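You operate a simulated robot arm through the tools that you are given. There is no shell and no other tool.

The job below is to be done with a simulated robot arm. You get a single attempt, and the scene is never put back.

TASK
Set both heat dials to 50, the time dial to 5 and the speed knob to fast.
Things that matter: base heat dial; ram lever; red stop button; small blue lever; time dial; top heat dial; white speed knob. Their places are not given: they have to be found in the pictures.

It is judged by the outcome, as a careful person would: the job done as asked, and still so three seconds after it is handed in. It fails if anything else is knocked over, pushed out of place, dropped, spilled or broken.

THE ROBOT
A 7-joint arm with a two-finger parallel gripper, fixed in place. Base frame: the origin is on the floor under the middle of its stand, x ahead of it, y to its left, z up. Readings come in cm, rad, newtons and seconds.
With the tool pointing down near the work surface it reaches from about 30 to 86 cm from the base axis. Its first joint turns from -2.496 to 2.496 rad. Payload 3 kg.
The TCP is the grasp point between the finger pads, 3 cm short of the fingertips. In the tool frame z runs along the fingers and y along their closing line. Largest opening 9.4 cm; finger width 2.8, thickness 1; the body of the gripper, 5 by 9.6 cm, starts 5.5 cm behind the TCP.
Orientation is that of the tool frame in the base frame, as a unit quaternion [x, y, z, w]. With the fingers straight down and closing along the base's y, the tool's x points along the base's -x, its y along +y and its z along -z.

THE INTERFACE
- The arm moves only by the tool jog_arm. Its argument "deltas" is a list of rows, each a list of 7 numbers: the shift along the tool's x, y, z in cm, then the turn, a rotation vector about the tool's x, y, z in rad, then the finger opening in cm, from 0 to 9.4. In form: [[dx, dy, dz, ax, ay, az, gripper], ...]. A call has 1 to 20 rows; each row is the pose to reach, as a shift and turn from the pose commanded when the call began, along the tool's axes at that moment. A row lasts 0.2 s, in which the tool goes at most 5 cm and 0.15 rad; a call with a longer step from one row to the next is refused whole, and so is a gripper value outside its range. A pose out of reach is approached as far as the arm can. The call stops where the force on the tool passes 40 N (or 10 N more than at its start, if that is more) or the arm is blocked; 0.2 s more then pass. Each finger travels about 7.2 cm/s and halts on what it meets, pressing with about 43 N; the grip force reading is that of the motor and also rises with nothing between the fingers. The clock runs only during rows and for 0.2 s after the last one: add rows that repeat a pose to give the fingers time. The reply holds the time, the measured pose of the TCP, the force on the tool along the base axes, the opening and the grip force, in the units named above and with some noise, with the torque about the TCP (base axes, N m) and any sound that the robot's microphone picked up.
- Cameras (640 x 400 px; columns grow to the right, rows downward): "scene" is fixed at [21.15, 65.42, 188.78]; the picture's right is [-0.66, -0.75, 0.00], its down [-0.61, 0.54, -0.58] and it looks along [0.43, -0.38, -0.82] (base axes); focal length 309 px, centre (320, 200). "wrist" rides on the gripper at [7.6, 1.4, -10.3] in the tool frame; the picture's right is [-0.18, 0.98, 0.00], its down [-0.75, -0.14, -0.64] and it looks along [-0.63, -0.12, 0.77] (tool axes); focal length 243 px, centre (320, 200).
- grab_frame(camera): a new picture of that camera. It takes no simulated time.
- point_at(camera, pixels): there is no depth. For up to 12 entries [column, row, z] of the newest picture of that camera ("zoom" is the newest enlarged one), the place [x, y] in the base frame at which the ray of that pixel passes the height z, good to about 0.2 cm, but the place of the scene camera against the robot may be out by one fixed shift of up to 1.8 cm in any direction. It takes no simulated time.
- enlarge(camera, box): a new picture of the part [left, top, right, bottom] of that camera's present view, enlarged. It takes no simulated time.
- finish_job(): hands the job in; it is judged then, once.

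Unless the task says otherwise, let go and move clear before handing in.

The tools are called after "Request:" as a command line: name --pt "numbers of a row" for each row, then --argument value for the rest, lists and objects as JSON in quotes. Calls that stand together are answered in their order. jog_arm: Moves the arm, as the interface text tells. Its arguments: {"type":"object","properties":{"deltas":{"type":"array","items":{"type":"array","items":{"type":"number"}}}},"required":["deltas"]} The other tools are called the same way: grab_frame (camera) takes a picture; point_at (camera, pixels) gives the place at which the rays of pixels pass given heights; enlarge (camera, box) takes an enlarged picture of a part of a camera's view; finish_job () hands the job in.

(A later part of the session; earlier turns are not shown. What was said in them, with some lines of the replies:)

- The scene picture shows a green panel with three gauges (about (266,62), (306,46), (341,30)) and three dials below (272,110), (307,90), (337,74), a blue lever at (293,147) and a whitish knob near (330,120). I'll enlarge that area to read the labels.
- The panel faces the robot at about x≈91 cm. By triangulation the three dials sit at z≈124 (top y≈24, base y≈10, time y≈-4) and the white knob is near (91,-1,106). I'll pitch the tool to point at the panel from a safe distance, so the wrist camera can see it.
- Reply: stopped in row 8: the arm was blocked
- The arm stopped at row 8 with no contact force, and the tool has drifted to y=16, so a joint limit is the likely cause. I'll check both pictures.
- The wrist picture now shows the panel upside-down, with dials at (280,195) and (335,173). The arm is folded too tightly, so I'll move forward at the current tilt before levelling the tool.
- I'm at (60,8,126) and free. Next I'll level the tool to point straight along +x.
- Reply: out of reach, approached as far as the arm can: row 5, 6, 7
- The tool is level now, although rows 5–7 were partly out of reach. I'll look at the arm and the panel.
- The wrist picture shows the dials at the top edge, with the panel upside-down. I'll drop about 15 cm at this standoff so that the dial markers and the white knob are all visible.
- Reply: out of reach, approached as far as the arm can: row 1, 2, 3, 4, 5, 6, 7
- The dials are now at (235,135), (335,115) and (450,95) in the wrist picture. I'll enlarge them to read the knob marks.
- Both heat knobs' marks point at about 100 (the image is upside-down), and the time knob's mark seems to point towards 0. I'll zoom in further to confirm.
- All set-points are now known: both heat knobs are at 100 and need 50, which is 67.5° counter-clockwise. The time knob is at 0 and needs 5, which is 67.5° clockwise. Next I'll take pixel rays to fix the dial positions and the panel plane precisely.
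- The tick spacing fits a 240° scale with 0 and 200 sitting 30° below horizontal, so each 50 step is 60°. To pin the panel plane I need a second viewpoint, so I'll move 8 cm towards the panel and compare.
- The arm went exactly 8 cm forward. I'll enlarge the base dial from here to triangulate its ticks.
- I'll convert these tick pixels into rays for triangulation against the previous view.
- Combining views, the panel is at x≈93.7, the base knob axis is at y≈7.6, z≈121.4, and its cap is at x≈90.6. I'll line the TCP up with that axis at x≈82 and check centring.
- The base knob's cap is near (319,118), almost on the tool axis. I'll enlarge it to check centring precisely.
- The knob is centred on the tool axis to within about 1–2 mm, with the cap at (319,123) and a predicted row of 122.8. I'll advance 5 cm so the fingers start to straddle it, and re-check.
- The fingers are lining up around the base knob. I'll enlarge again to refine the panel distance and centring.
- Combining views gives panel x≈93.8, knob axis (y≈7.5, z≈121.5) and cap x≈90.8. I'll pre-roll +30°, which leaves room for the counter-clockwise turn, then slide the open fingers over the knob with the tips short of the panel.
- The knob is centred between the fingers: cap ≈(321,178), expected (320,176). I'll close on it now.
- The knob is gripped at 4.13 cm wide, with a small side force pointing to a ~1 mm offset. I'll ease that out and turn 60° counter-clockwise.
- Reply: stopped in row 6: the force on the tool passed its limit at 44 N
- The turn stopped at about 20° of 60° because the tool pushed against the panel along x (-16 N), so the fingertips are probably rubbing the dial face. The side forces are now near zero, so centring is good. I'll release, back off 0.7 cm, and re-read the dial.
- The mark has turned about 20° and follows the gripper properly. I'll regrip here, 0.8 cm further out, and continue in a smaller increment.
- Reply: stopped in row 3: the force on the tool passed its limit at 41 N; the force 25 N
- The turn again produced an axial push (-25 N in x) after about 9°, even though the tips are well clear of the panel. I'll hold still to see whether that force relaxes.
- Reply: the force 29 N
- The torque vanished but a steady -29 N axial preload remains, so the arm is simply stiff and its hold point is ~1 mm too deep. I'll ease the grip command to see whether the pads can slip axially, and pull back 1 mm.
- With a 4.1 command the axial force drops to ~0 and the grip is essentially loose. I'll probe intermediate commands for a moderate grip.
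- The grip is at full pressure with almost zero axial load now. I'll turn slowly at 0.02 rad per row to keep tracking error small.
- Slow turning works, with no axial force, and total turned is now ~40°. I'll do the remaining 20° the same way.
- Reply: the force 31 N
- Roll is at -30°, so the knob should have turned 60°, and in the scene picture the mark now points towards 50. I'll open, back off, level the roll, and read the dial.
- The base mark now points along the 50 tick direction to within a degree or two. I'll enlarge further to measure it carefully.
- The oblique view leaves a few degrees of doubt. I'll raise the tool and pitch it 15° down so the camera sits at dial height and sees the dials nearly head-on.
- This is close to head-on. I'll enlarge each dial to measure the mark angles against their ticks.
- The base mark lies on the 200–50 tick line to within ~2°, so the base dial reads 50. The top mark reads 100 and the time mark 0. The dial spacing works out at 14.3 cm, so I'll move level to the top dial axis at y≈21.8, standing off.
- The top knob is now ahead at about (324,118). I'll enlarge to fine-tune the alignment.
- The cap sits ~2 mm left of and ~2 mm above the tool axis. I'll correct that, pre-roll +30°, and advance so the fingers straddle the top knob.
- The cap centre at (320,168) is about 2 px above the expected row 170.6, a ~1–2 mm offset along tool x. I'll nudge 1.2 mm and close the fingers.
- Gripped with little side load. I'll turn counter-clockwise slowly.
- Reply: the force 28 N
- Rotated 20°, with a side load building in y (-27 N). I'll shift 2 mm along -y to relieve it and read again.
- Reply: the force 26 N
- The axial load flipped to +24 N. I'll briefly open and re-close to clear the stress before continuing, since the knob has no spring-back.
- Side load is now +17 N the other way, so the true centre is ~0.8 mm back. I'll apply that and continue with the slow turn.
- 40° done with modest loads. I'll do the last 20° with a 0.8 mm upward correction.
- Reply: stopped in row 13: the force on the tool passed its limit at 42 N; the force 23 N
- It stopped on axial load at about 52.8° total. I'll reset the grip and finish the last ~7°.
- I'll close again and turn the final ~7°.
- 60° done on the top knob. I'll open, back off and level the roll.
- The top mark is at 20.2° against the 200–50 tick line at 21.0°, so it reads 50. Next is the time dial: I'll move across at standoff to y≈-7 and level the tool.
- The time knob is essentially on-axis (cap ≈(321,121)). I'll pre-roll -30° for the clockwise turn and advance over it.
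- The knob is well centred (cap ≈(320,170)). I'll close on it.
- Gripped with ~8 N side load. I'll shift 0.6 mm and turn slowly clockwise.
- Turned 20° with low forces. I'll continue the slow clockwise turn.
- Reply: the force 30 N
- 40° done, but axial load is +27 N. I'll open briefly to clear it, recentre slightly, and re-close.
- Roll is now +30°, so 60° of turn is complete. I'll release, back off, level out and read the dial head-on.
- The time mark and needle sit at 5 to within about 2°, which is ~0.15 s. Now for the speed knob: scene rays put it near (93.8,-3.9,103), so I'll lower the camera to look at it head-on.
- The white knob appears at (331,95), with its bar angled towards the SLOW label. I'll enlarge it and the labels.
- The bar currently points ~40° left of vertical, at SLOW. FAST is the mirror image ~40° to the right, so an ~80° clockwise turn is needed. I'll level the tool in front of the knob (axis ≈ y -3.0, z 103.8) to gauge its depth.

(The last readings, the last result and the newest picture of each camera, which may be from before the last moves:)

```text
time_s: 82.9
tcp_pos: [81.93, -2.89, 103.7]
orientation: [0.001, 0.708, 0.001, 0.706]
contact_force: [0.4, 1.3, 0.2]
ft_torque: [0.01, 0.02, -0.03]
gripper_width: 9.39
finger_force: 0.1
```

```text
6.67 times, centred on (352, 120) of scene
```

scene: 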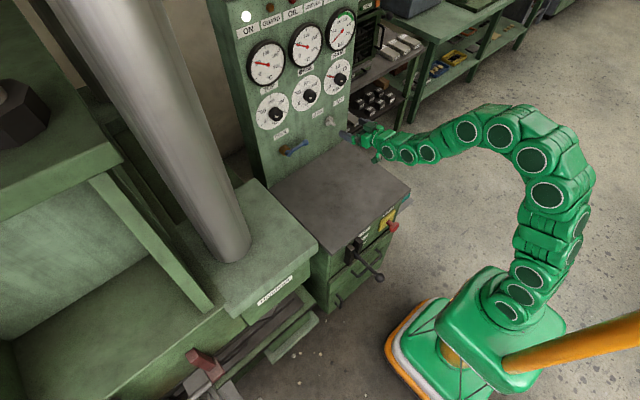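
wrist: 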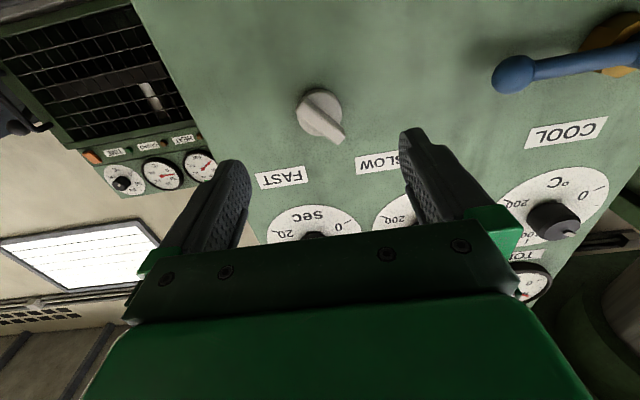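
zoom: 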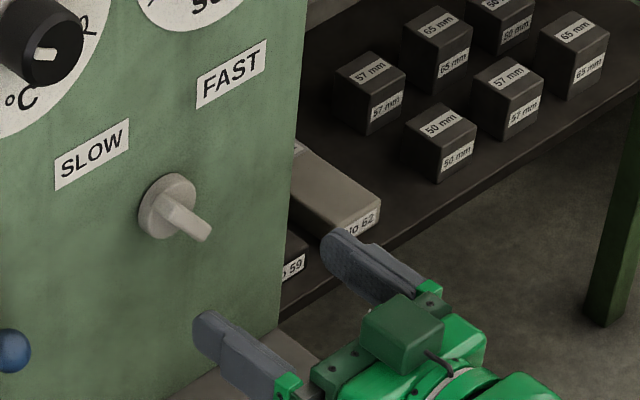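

The knob axis is at about y -3.0, z 103.85, with the bar's front at x≈91.2 and the disc at x≈93. I'll roll -40° so the fingers close across the bar, narrow the opening, and advance to x≈87.

Request:
jog_arm --pt "-0.15 -0.12 0.5 0 0 -0.12 8" --pt "-0.15 -0.12 1 0 0 -0.24 6" --pt "-0.15 -0.12 2 0 0 -0.36 6" --pt "-0.15 -0.12 3 0 0 -0.48 6" --pt "-0.15 -0.12 4 0 0 -0.6 6" --pt "-0.15 -0.12 5 0 0 -0.698 6" --pt "-0.15 -0.12 5 0 0 -0.698 6"

Request:
grab_frame --camera "wrist"

Request:
enlarge --camera "wrist" --box '[240, 100, 400, 200]'

Request:
grab_frame --camera "scene"

Request:
enlarge --camera "scene" --box '[288, 90, 384, 150]'

```text
time_s: 84.5
tcp_pos: [86.9, -3.01, 103.94]
orientation: [-0.242, 0.665, -0.242, 0.664]
contact_force: [-0.1, -0.6, -0.1]
ft_torque: [0.0, 0.03, 0.03]
gripper_width: 5.96
finger_force: 0.0
```

```text
taken
```

wrist: 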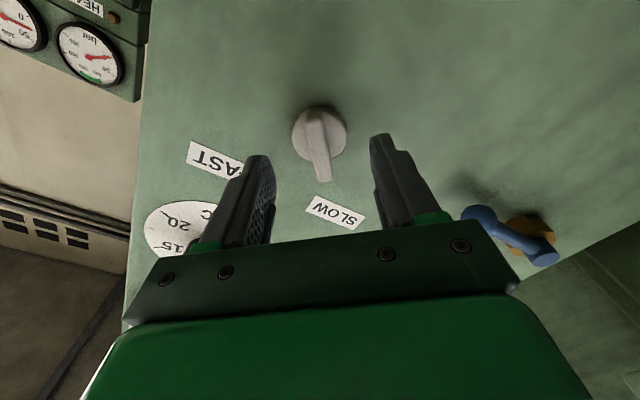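

```text
4.00 times, centred on (320, 150) of wrist
```

zoom: 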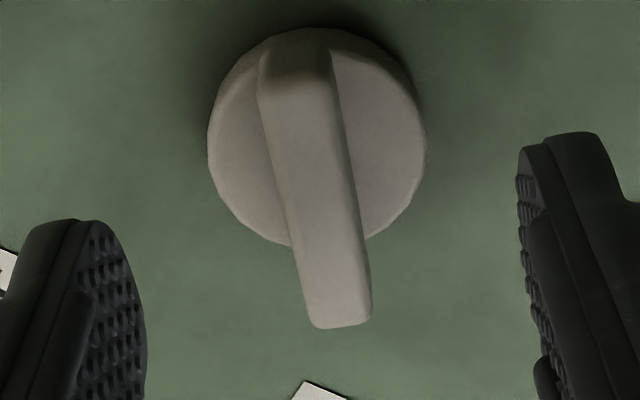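

```text
taken
```

scene: 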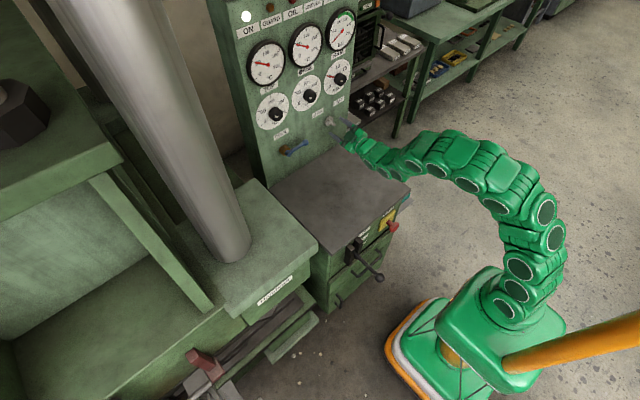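

```text
6.67 times, centred on (336, 120) of scene
```

zoom: 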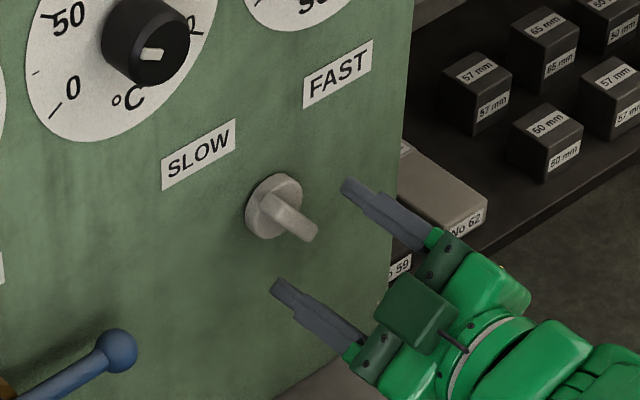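

The bar is aligned with the fingers' closing plane and centred at (319,150). I'll advance to x≈89.4 and close to find its width.

Request:
jog_arm --pt "0 0 0.8 0 0 0 6" --pt "0 0 1.6 0 0 0 6" --pt "0 0 2.2 0 0 0 6" --pt "0 0 2.5 0 0 0 6" --pt "0 0 2.5 0 0 0 6" --pt "0 0 2.5 0 0 0 3" --pt "0 0 2.5 0 0 0 1.8" --pt "0 0 2.5 0 0 0 0.8" --pt "0 0 2.5 0 0 0 0.8" --pt "0 0 2.5 0 0 0 0.8"

Request:
grab_frame --camera "wrist"

Request:
enlarge --camera "wrist" --box '[240, 100, 400, 200]'

```text
time_s: 86.7
tcp_pos: [89.55, -3.27, 103.73]
orientation: [-0.242, 0.665, -0.241, 0.664]
contact_force: [7.2, -14.6, 11.5]
ft_torque: [0.03, 0.13, -0.67]
gripper_width: 1.19
finger_force: 45.3
```

```text
taken
```

wrist: 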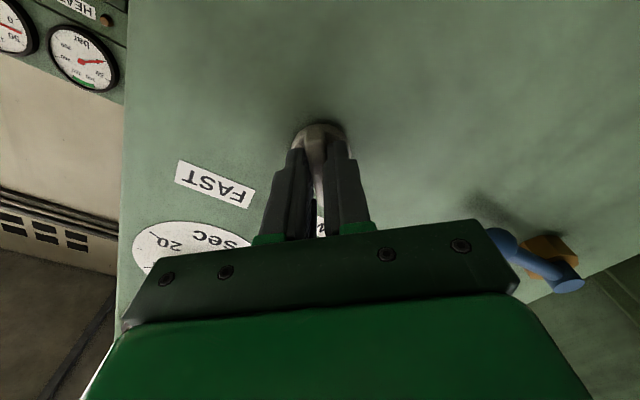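

```text
4.00 times, centred on (320, 150) of wrist
```

zoom: 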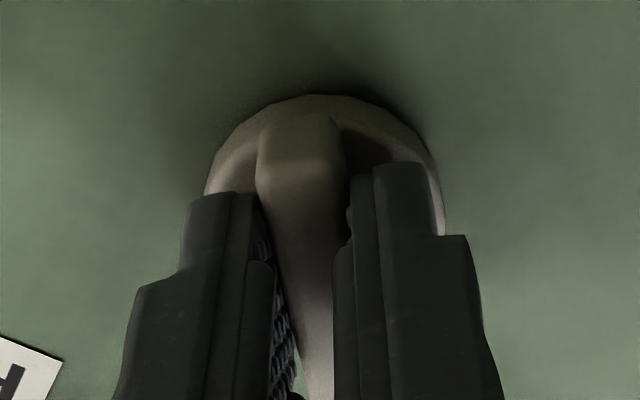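

The bar is 1.19 cm wide. I'll open slightly to 1.5 cm so the fingers act as a loose wrench with no axial friction, recentre 1.2 mm, and turn clockwise.

Request:
jog_arm --pt "0 -0.06 0 0 0 0 1.5" --pt "0 -0.12 0 0 0 0 1.5" --pt "0 -0.12 0 0 0 0 1.5" --pt "0 -0.12 0 0 0 0.04 1.5" --pt "0 -0.12 0 0 0 0.08 1.5" --pt "0 -0.12 0 0 0 0.12 1.5" --pt "0 -0.12 0 0 0 0.16 1.5" --pt "0 -0.12 0 0 0 0.2 1.5" --pt "0 -0.12 0 0 0 0.24 1.5" --pt "0 -0.12 0 0 0 0.28 1.5" --pt "0 -0.12 0 0 0 0.32 1.5" --pt "0 -0.12 0 0 0 0.36 1.5" --pt "0 -0.12 0 0 0 0.4 1.5" --pt "0 -0.12 0 0 0 0.4 1.5"

Request:
grab_frame --camera "wrist"

Request:
enlarge --camera "wrist" --box '[240, 100, 400, 200]'

```text
time_s: 89.7
tcp_pos: [89.44, -3.12, 103.86]
orientation: [-0.106, 0.7, -0.104, 0.698]
contact_force: [-0.6, 1.1, 0.4]
ft_torque: [0.0, -0.01, 0.0]
gripper_width: 1.51
finger_force: 0.3
```

```text
taken
```

wrist: 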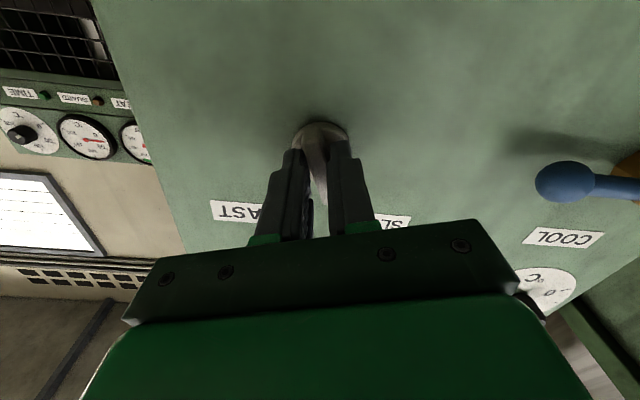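

```text
4.00 times, centred on (320, 150) of wrist
```

zoom: 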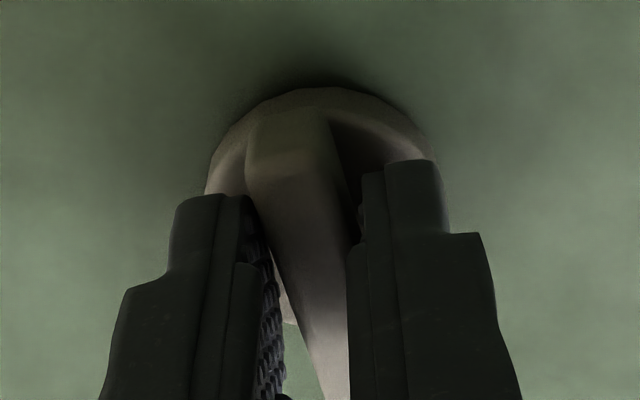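

The wrench method works, with near-zero forces and the bar following. I'll continue the turn.

Request:
jog_arm --pt "0 0 0 0 0 0.04 1.5" --pt "0 0 0 0 0 0.08 1.5" --pt "0 0 0 0 0 0.12 1.5" --pt "0 0 0 0 0 0.16 1.5" --pt "0 0 0 0 0 0.2 1.5" --pt "0 0 0 0 0 0.24 1.5" --pt "0 0 0 0 0 0.28 1.5" --pt "0 0 0 0 0 0.32 1.5" --pt "0 0 0 0 0 0.36 1.5" --pt "0 0 0 0 0 0.4 1.5" --pt "0 0 0 0 0 0.44 1.5" --pt "0 0 0 0 0 0.48 1.5" --pt "0 0 0 0 0 0.52 1.5" --pt "0 0 0 0 0 0.56 1.5" --pt "0 0 0 0 0 0.6 1.5" --pt "0 0 0 0 0 0.64 1.5" --pt "0 0 0 0 0 0.68 1.5" --pt "0 0 0 0 0 0.72 1.5" --pt "0 0 0 0 0 0.76 1.5" --pt "0 0 0 0 0 0.76 1.5"

Request:
grab_frame --camera "wrist"

Request:
enlarge --camera "wrist" --box '[240, 100, 400, 200]'

Request:
enlarge --camera "scene" --box '[288, 90, 384, 150]'

```text
time_s: 93.9
tcp_pos: [89.39, -3.17, 103.94]
orientation: [0.163, 0.689, 0.162, 0.687]
contact_force: [-0.5, 0.2, 0.8]
ft_torque: [0.0, -0.03, 0.05]
gripper_width: 1.54
finger_force: 0.9
```

```text
taken
```

wrist: 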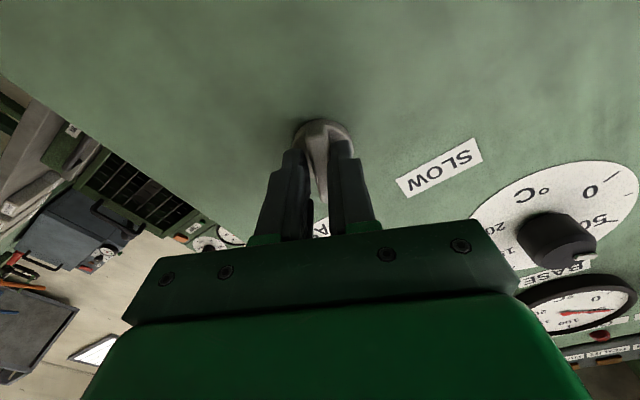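

```text
4.00 times, centred on (320, 150) of wrist
```

zoom: 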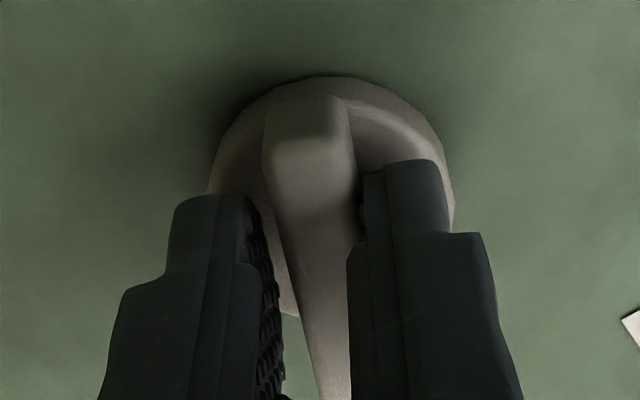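

```text
6.67 times, centred on (336, 120) of scene
```

zoom: 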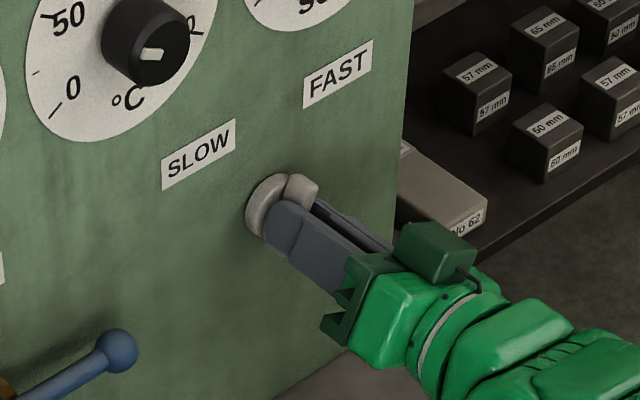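

Roll is at +27° and the bar is still following. I'll continue to about +41°.

Request:
jog_arm --pt "0 0 0 0 0 0.04 1.5" --pt "0 0 0 0 0 0.08 1.5" --pt "0 0 0 0 0 0.12 1.5" --pt "0 0 0 0 0 0.16 1.5" --pt "0 0 0 0 0 0.2 1.5" --pt "0 0 0 0 0 0.25 1.5" --pt "0 0 0 0 0 0.25 1.5"

Request:
enlarge --camera "wrist" --box '[240, 100, 400, 200]'

Request:
enlarge --camera "scene" --box '[304, 95, 368, 135]'

```text
time_s: 95.5
tcp_pos: [89.54, -3.14, 103.96]
orientation: [0.246, 0.663, 0.247, 0.662]
contact_force: [0.4, 0.0, 0.7]
ft_torque: [-0.01, -0.05, 0.01]
gripper_width: 1.55
finger_force: 0.0
```

```text
4.00 times, centred on (320, 150) of wrist
```

zoom: 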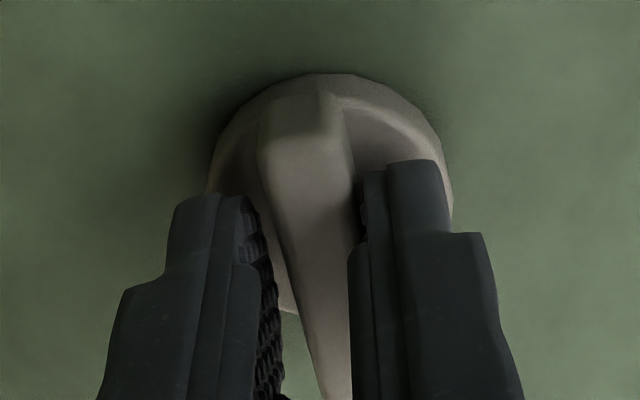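

```text
10.00 times, centred on (336, 115) of scene
```

zoom: 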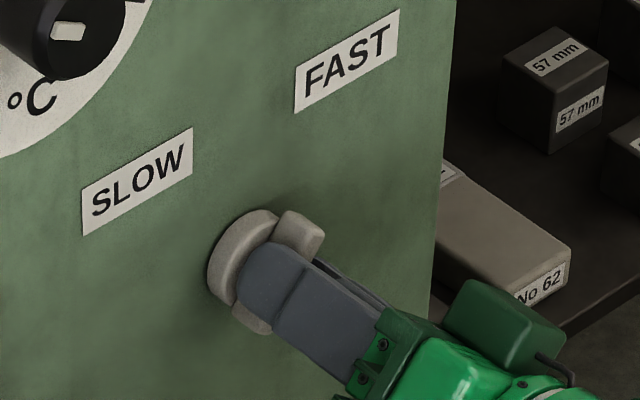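

Roll is 40.8° and the bar lags a few degrees. Closing the fingers will square the bar to the gripper at the FAST angle.

Request:
jog_arm --pt "0 0 0 0 0 0 1.3" --pt "0 0 0 0 0 0 0.8" --pt "0 0 0 0 0 0 0.8" --pt "0 0 0 0 0 0 0.8"

Request:
enlarge --camera "wrist" --box '[240, 100, 400, 200]'

```text
time_s: 96.5
tcp_pos: [89.38, -3.11, 104.01]
orientation: [0.246, 0.663, 0.247, 0.662]
contact_force: [3.3, 6.4, 8.9]
ft_torque: [-0.12, -0.23, 0.12]
gripper_width: 1.39
finger_force: 5.0
```

```text
4.00 times, centred on (320, 150) of wrist
```

zoom: 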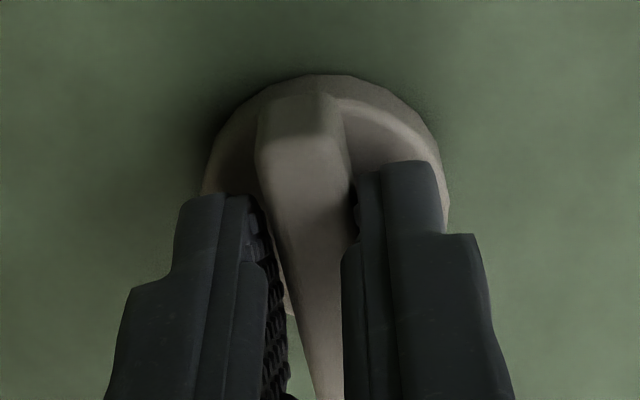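

The width is 1.39 cm with only 5 N motor force, and a reaction torque suggests the knob resists. I'll give the fingers more time and re-read.

Request:
jog_arm --pt "0 0 0 0 0 0 0.8" --pt "0 0 0 0 0 0 0.8" --pt "0 0 0 0 0 0 0.8" --pt "0 0 0 0 0 0 0.8"

Request:
enlarge --camera "wrist" --box '[240, 100, 400, 200]'

```text
time_s: 97.5
tcp_pos: [89.54, -3.18, 103.94]
orientation: [0.247, 0.663, 0.247, 0.662]
contact_force: [2.5, 4.9, 10.9]
ft_torque: [-0.13, -0.25, 0.15]
gripper_width: 1.44
finger_force: 5.4
```

```text
4.00 times, centred on (320, 150) of wrist
```

zoom: 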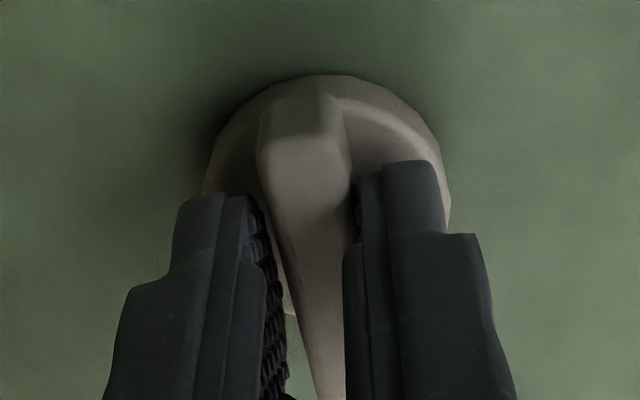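

The reading is ambiguous, so I'll release, back off and look at the knob head-on to see where the bar points.

Request:
jog_arm --pt "0 0 0 0 0 0 3" --pt "0 0 0 0 0 0 5" --pt "0 0 -1.5 0 0 0 6" --pt "0 0 -3 0 0 0 6" --pt "0 0 -5 0 0 -0.1 7" --pt "0 0 -7.3 0 0 -0.2 8" --pt "0 0 -7.3 0 0 -0.3 9.4" --pt "0 0 -7.3 0 0 -0.4 9.4" --pt "0 0 -7.3 0 0 -0.5 9.4" --pt "0 0 -7.3 0 0 -0.6 9.4" --pt "0 0 -7.3 0 0 -0.712 9.4" --pt "0 0 -7.3 0 0 -0.712 9.4"

Request:
jog_arm --pt "-1.4 0 -1 0 0.08 0 9.4" --pt "-2.8 0 -2 0 0.16 0 9.4" --pt "-4.2 0 -2 0 0.26 0 9.4" --pt "-4.2 0 -2 0 0.26 0 9.4"

Request:
grab_frame --camera "wrist"

Request:
enlarge --camera "wrist" --box '[240, 60, 432, 180]'

Request:
enlarge --camera "wrist" --box '[284, 70, 364, 120]'

Request:
enlarge --camera "scene" --box '[300, 95, 364, 135]'

```text
time_s: 100.1
tcp_pos: [82.2, -3.21, 103.92]
orientation: [0.0, 0.708, 0.0, 0.706]
contact_force: [0.8, -0.1, -0.6]
ft_torque: [0.0, 0.02, 0.02]
gripper_width: 9.41
finger_force: 0.1
```

```text
time_s: 101.1
tcp_pos: [80.14, -3.24, 108.23]
orientation: [0.001, 0.794, 0.0, 0.608]
contact_force: [-1.0, 0.2, -0.6]
ft_torque: [-0.01, 0.01, 0.0]
gripper_width: 9.36
finger_force: 0.1
```

```text
taken
```

wrist: 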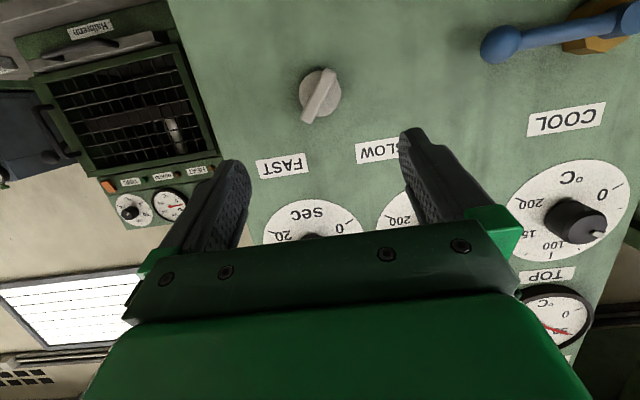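

```text
3.33 times, centred on (336, 120) of wrist
```

zoom: 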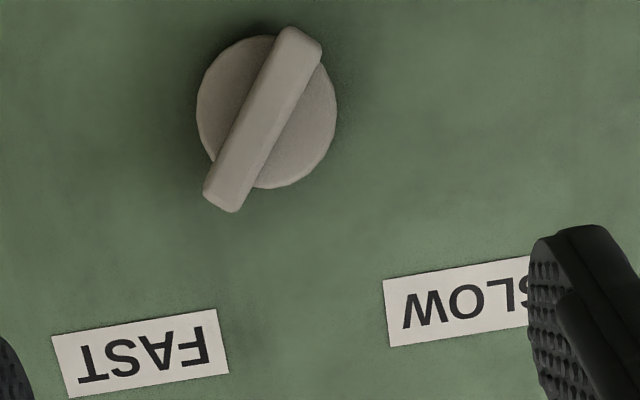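

```text
8.00 times, centred on (324, 95) of wrist
```

zoom: 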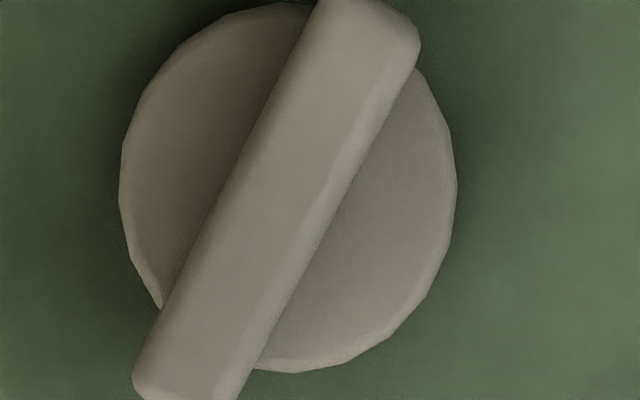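

```text
10.00 times, centred on (332, 115) of scene
```

zoom: 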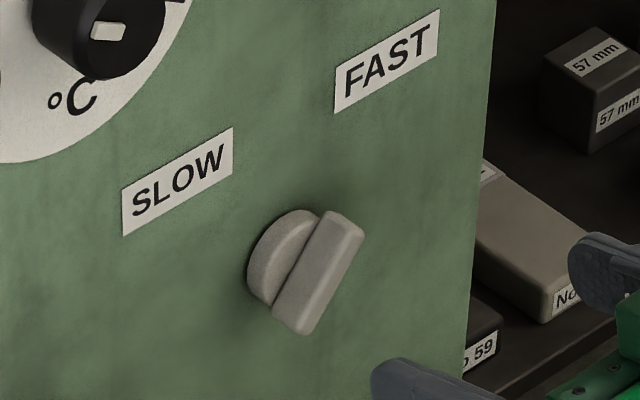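

The bar now points ~39.5° right of vertical, straight at FAST and mirroring its 40° SLOW start. I'll back away a little and do a final check of the whole panel.

Request:
jog_arm --pt "0 0 -2 0 0 0 9.4" --pt "0 0 -4 0 0 0 9.4" --pt "0 0 -5 0 0 0 9.4" --pt "0 0 -5 0 0 0 9.4"

Request:
grab_frame --camera "scene"

Request:
enlarge --camera "scene" --box '[240, 60, 368, 140]'

Request:
enlarge --camera "scene" --box '[256, 90, 368, 160]'

Request:
enlarge --camera "scene" --box '[320, 180, 416, 290]'

```text
time_s: 102.1
tcp_pos: [75.27, -3.01, 109.42]
orientation: [0.0, 0.794, 0.0, 0.608]
contact_force: [0.0, -0.1, 0.8]
ft_torque: [-0.04, -0.02, -0.02]
gripper_width: 9.38
finger_force: 0.0
```

```text
taken
```

scene: 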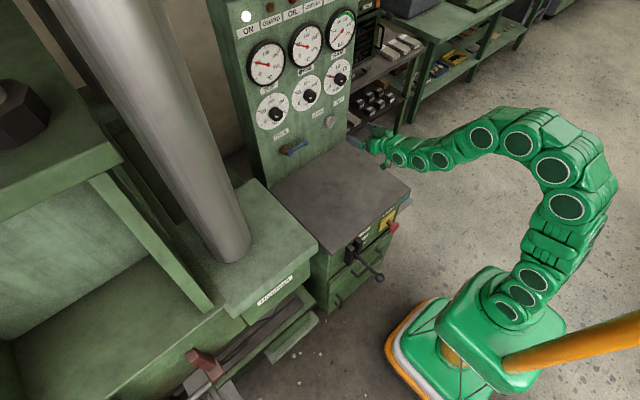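

```text
5.00 times, centred on (304, 100) of scene
```

zoom: 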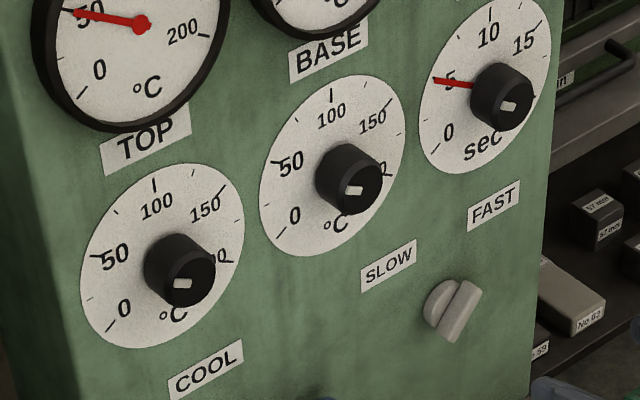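

```text
5.71 times, centred on (312, 125) of scene
```

zoom: 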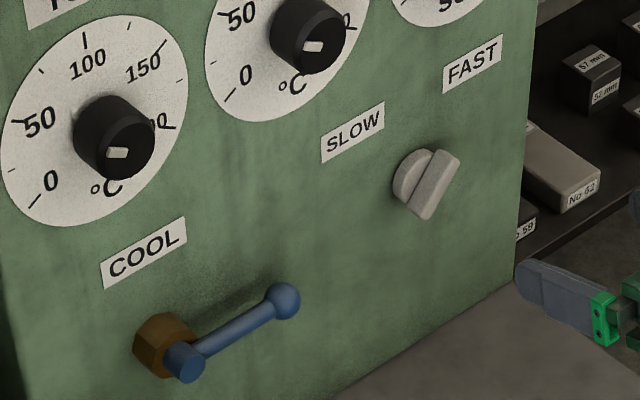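

```text
3.64 times, centred on (368, 235) of scene
```

zoom: 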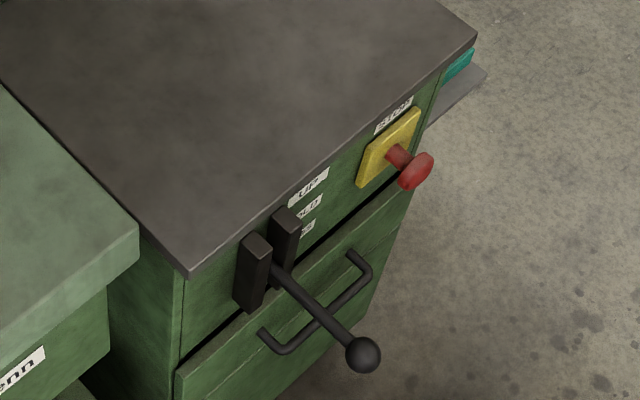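

The upper gauges now follow the dials, so they give an independent reading. I'll enlarge them.

Request:
enlarge --camera "scene" --box '[240, 36, 304, 76]'

Request:
enlarge --camera "scene" --box '[280, 25, 344, 65]'

Request:
enlarge --camera "scene" --box '[312, 60, 360, 90]'

```text
10.00 times, centred on (272, 56) of scene
```

zoom: 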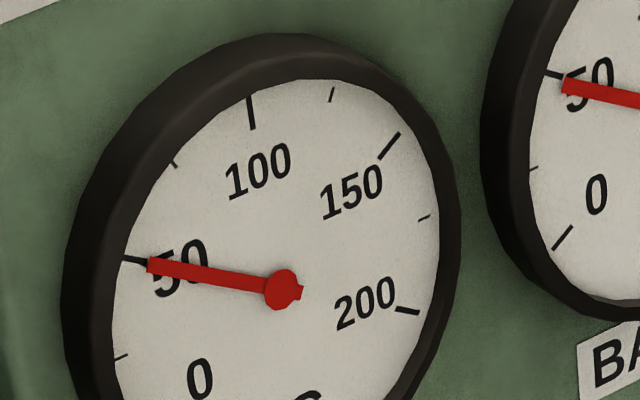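

```text
10.00 times, centred on (312, 45) of scene
```

zoom: 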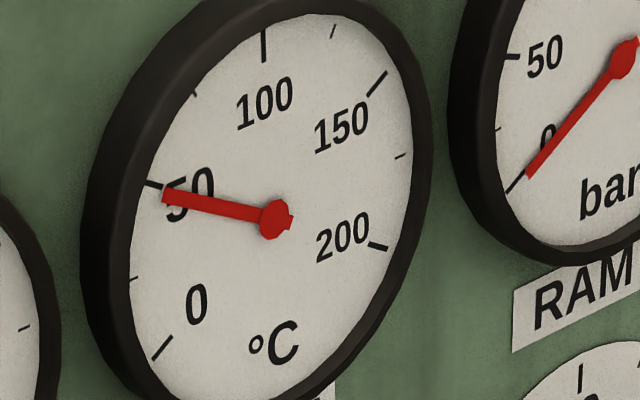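

```text
13.33 times, centred on (336, 75) of scene
```

zoom: 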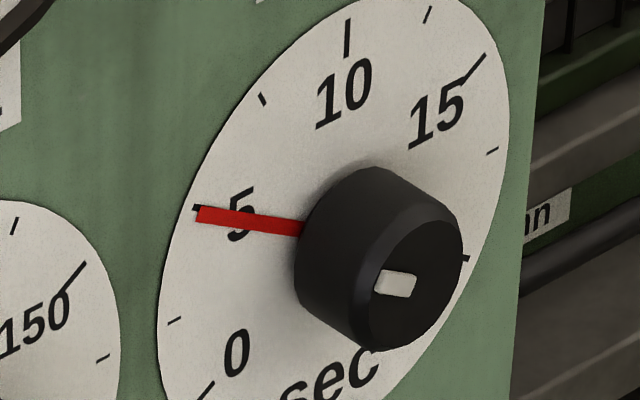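

Both gauges read about 50 and the time needle and mark are at 5. The white knob points at FAST, and the blue lever, ram lever and stop button look unchanged. The gripper is open and clear of everything, so I'm handing the job in.

Request:
finish_job

```text
The job is handed in.
```

I set all four controls as asked and handed the job in; I haven't seen how it was judged.

| Control | Started at | Set to | How close |
|---|---|---|---|
| Top heat dial | 100 | 50 | mark within about 1° of the 50 tick |
| Base heat dial | 100 | 50 | mark within about 2° of the tick (roughly 48.6) |
| Time dial | 0 | 5 | mark and red needle within about 2° (roughly 4.85 s) |
| Speed knob | SLOW | FAST | bar about 39.5° to the right, mirroring its starting angle on the SLOW side |

Both temperature gauges now read about 50.

- **Force stops:** the arm hit its force limit three times while turning the two heat knobs. I released, regripped and finished those turns slowly.
- **Fast position:** I couldn't confirm an end stop on the speed knob, so I set it by its angle to the FAST label.
- **Everything else:** in the last pictures the blue lever, ram lever and red stop button look unchanged. The gripper is open and clear of the panel.
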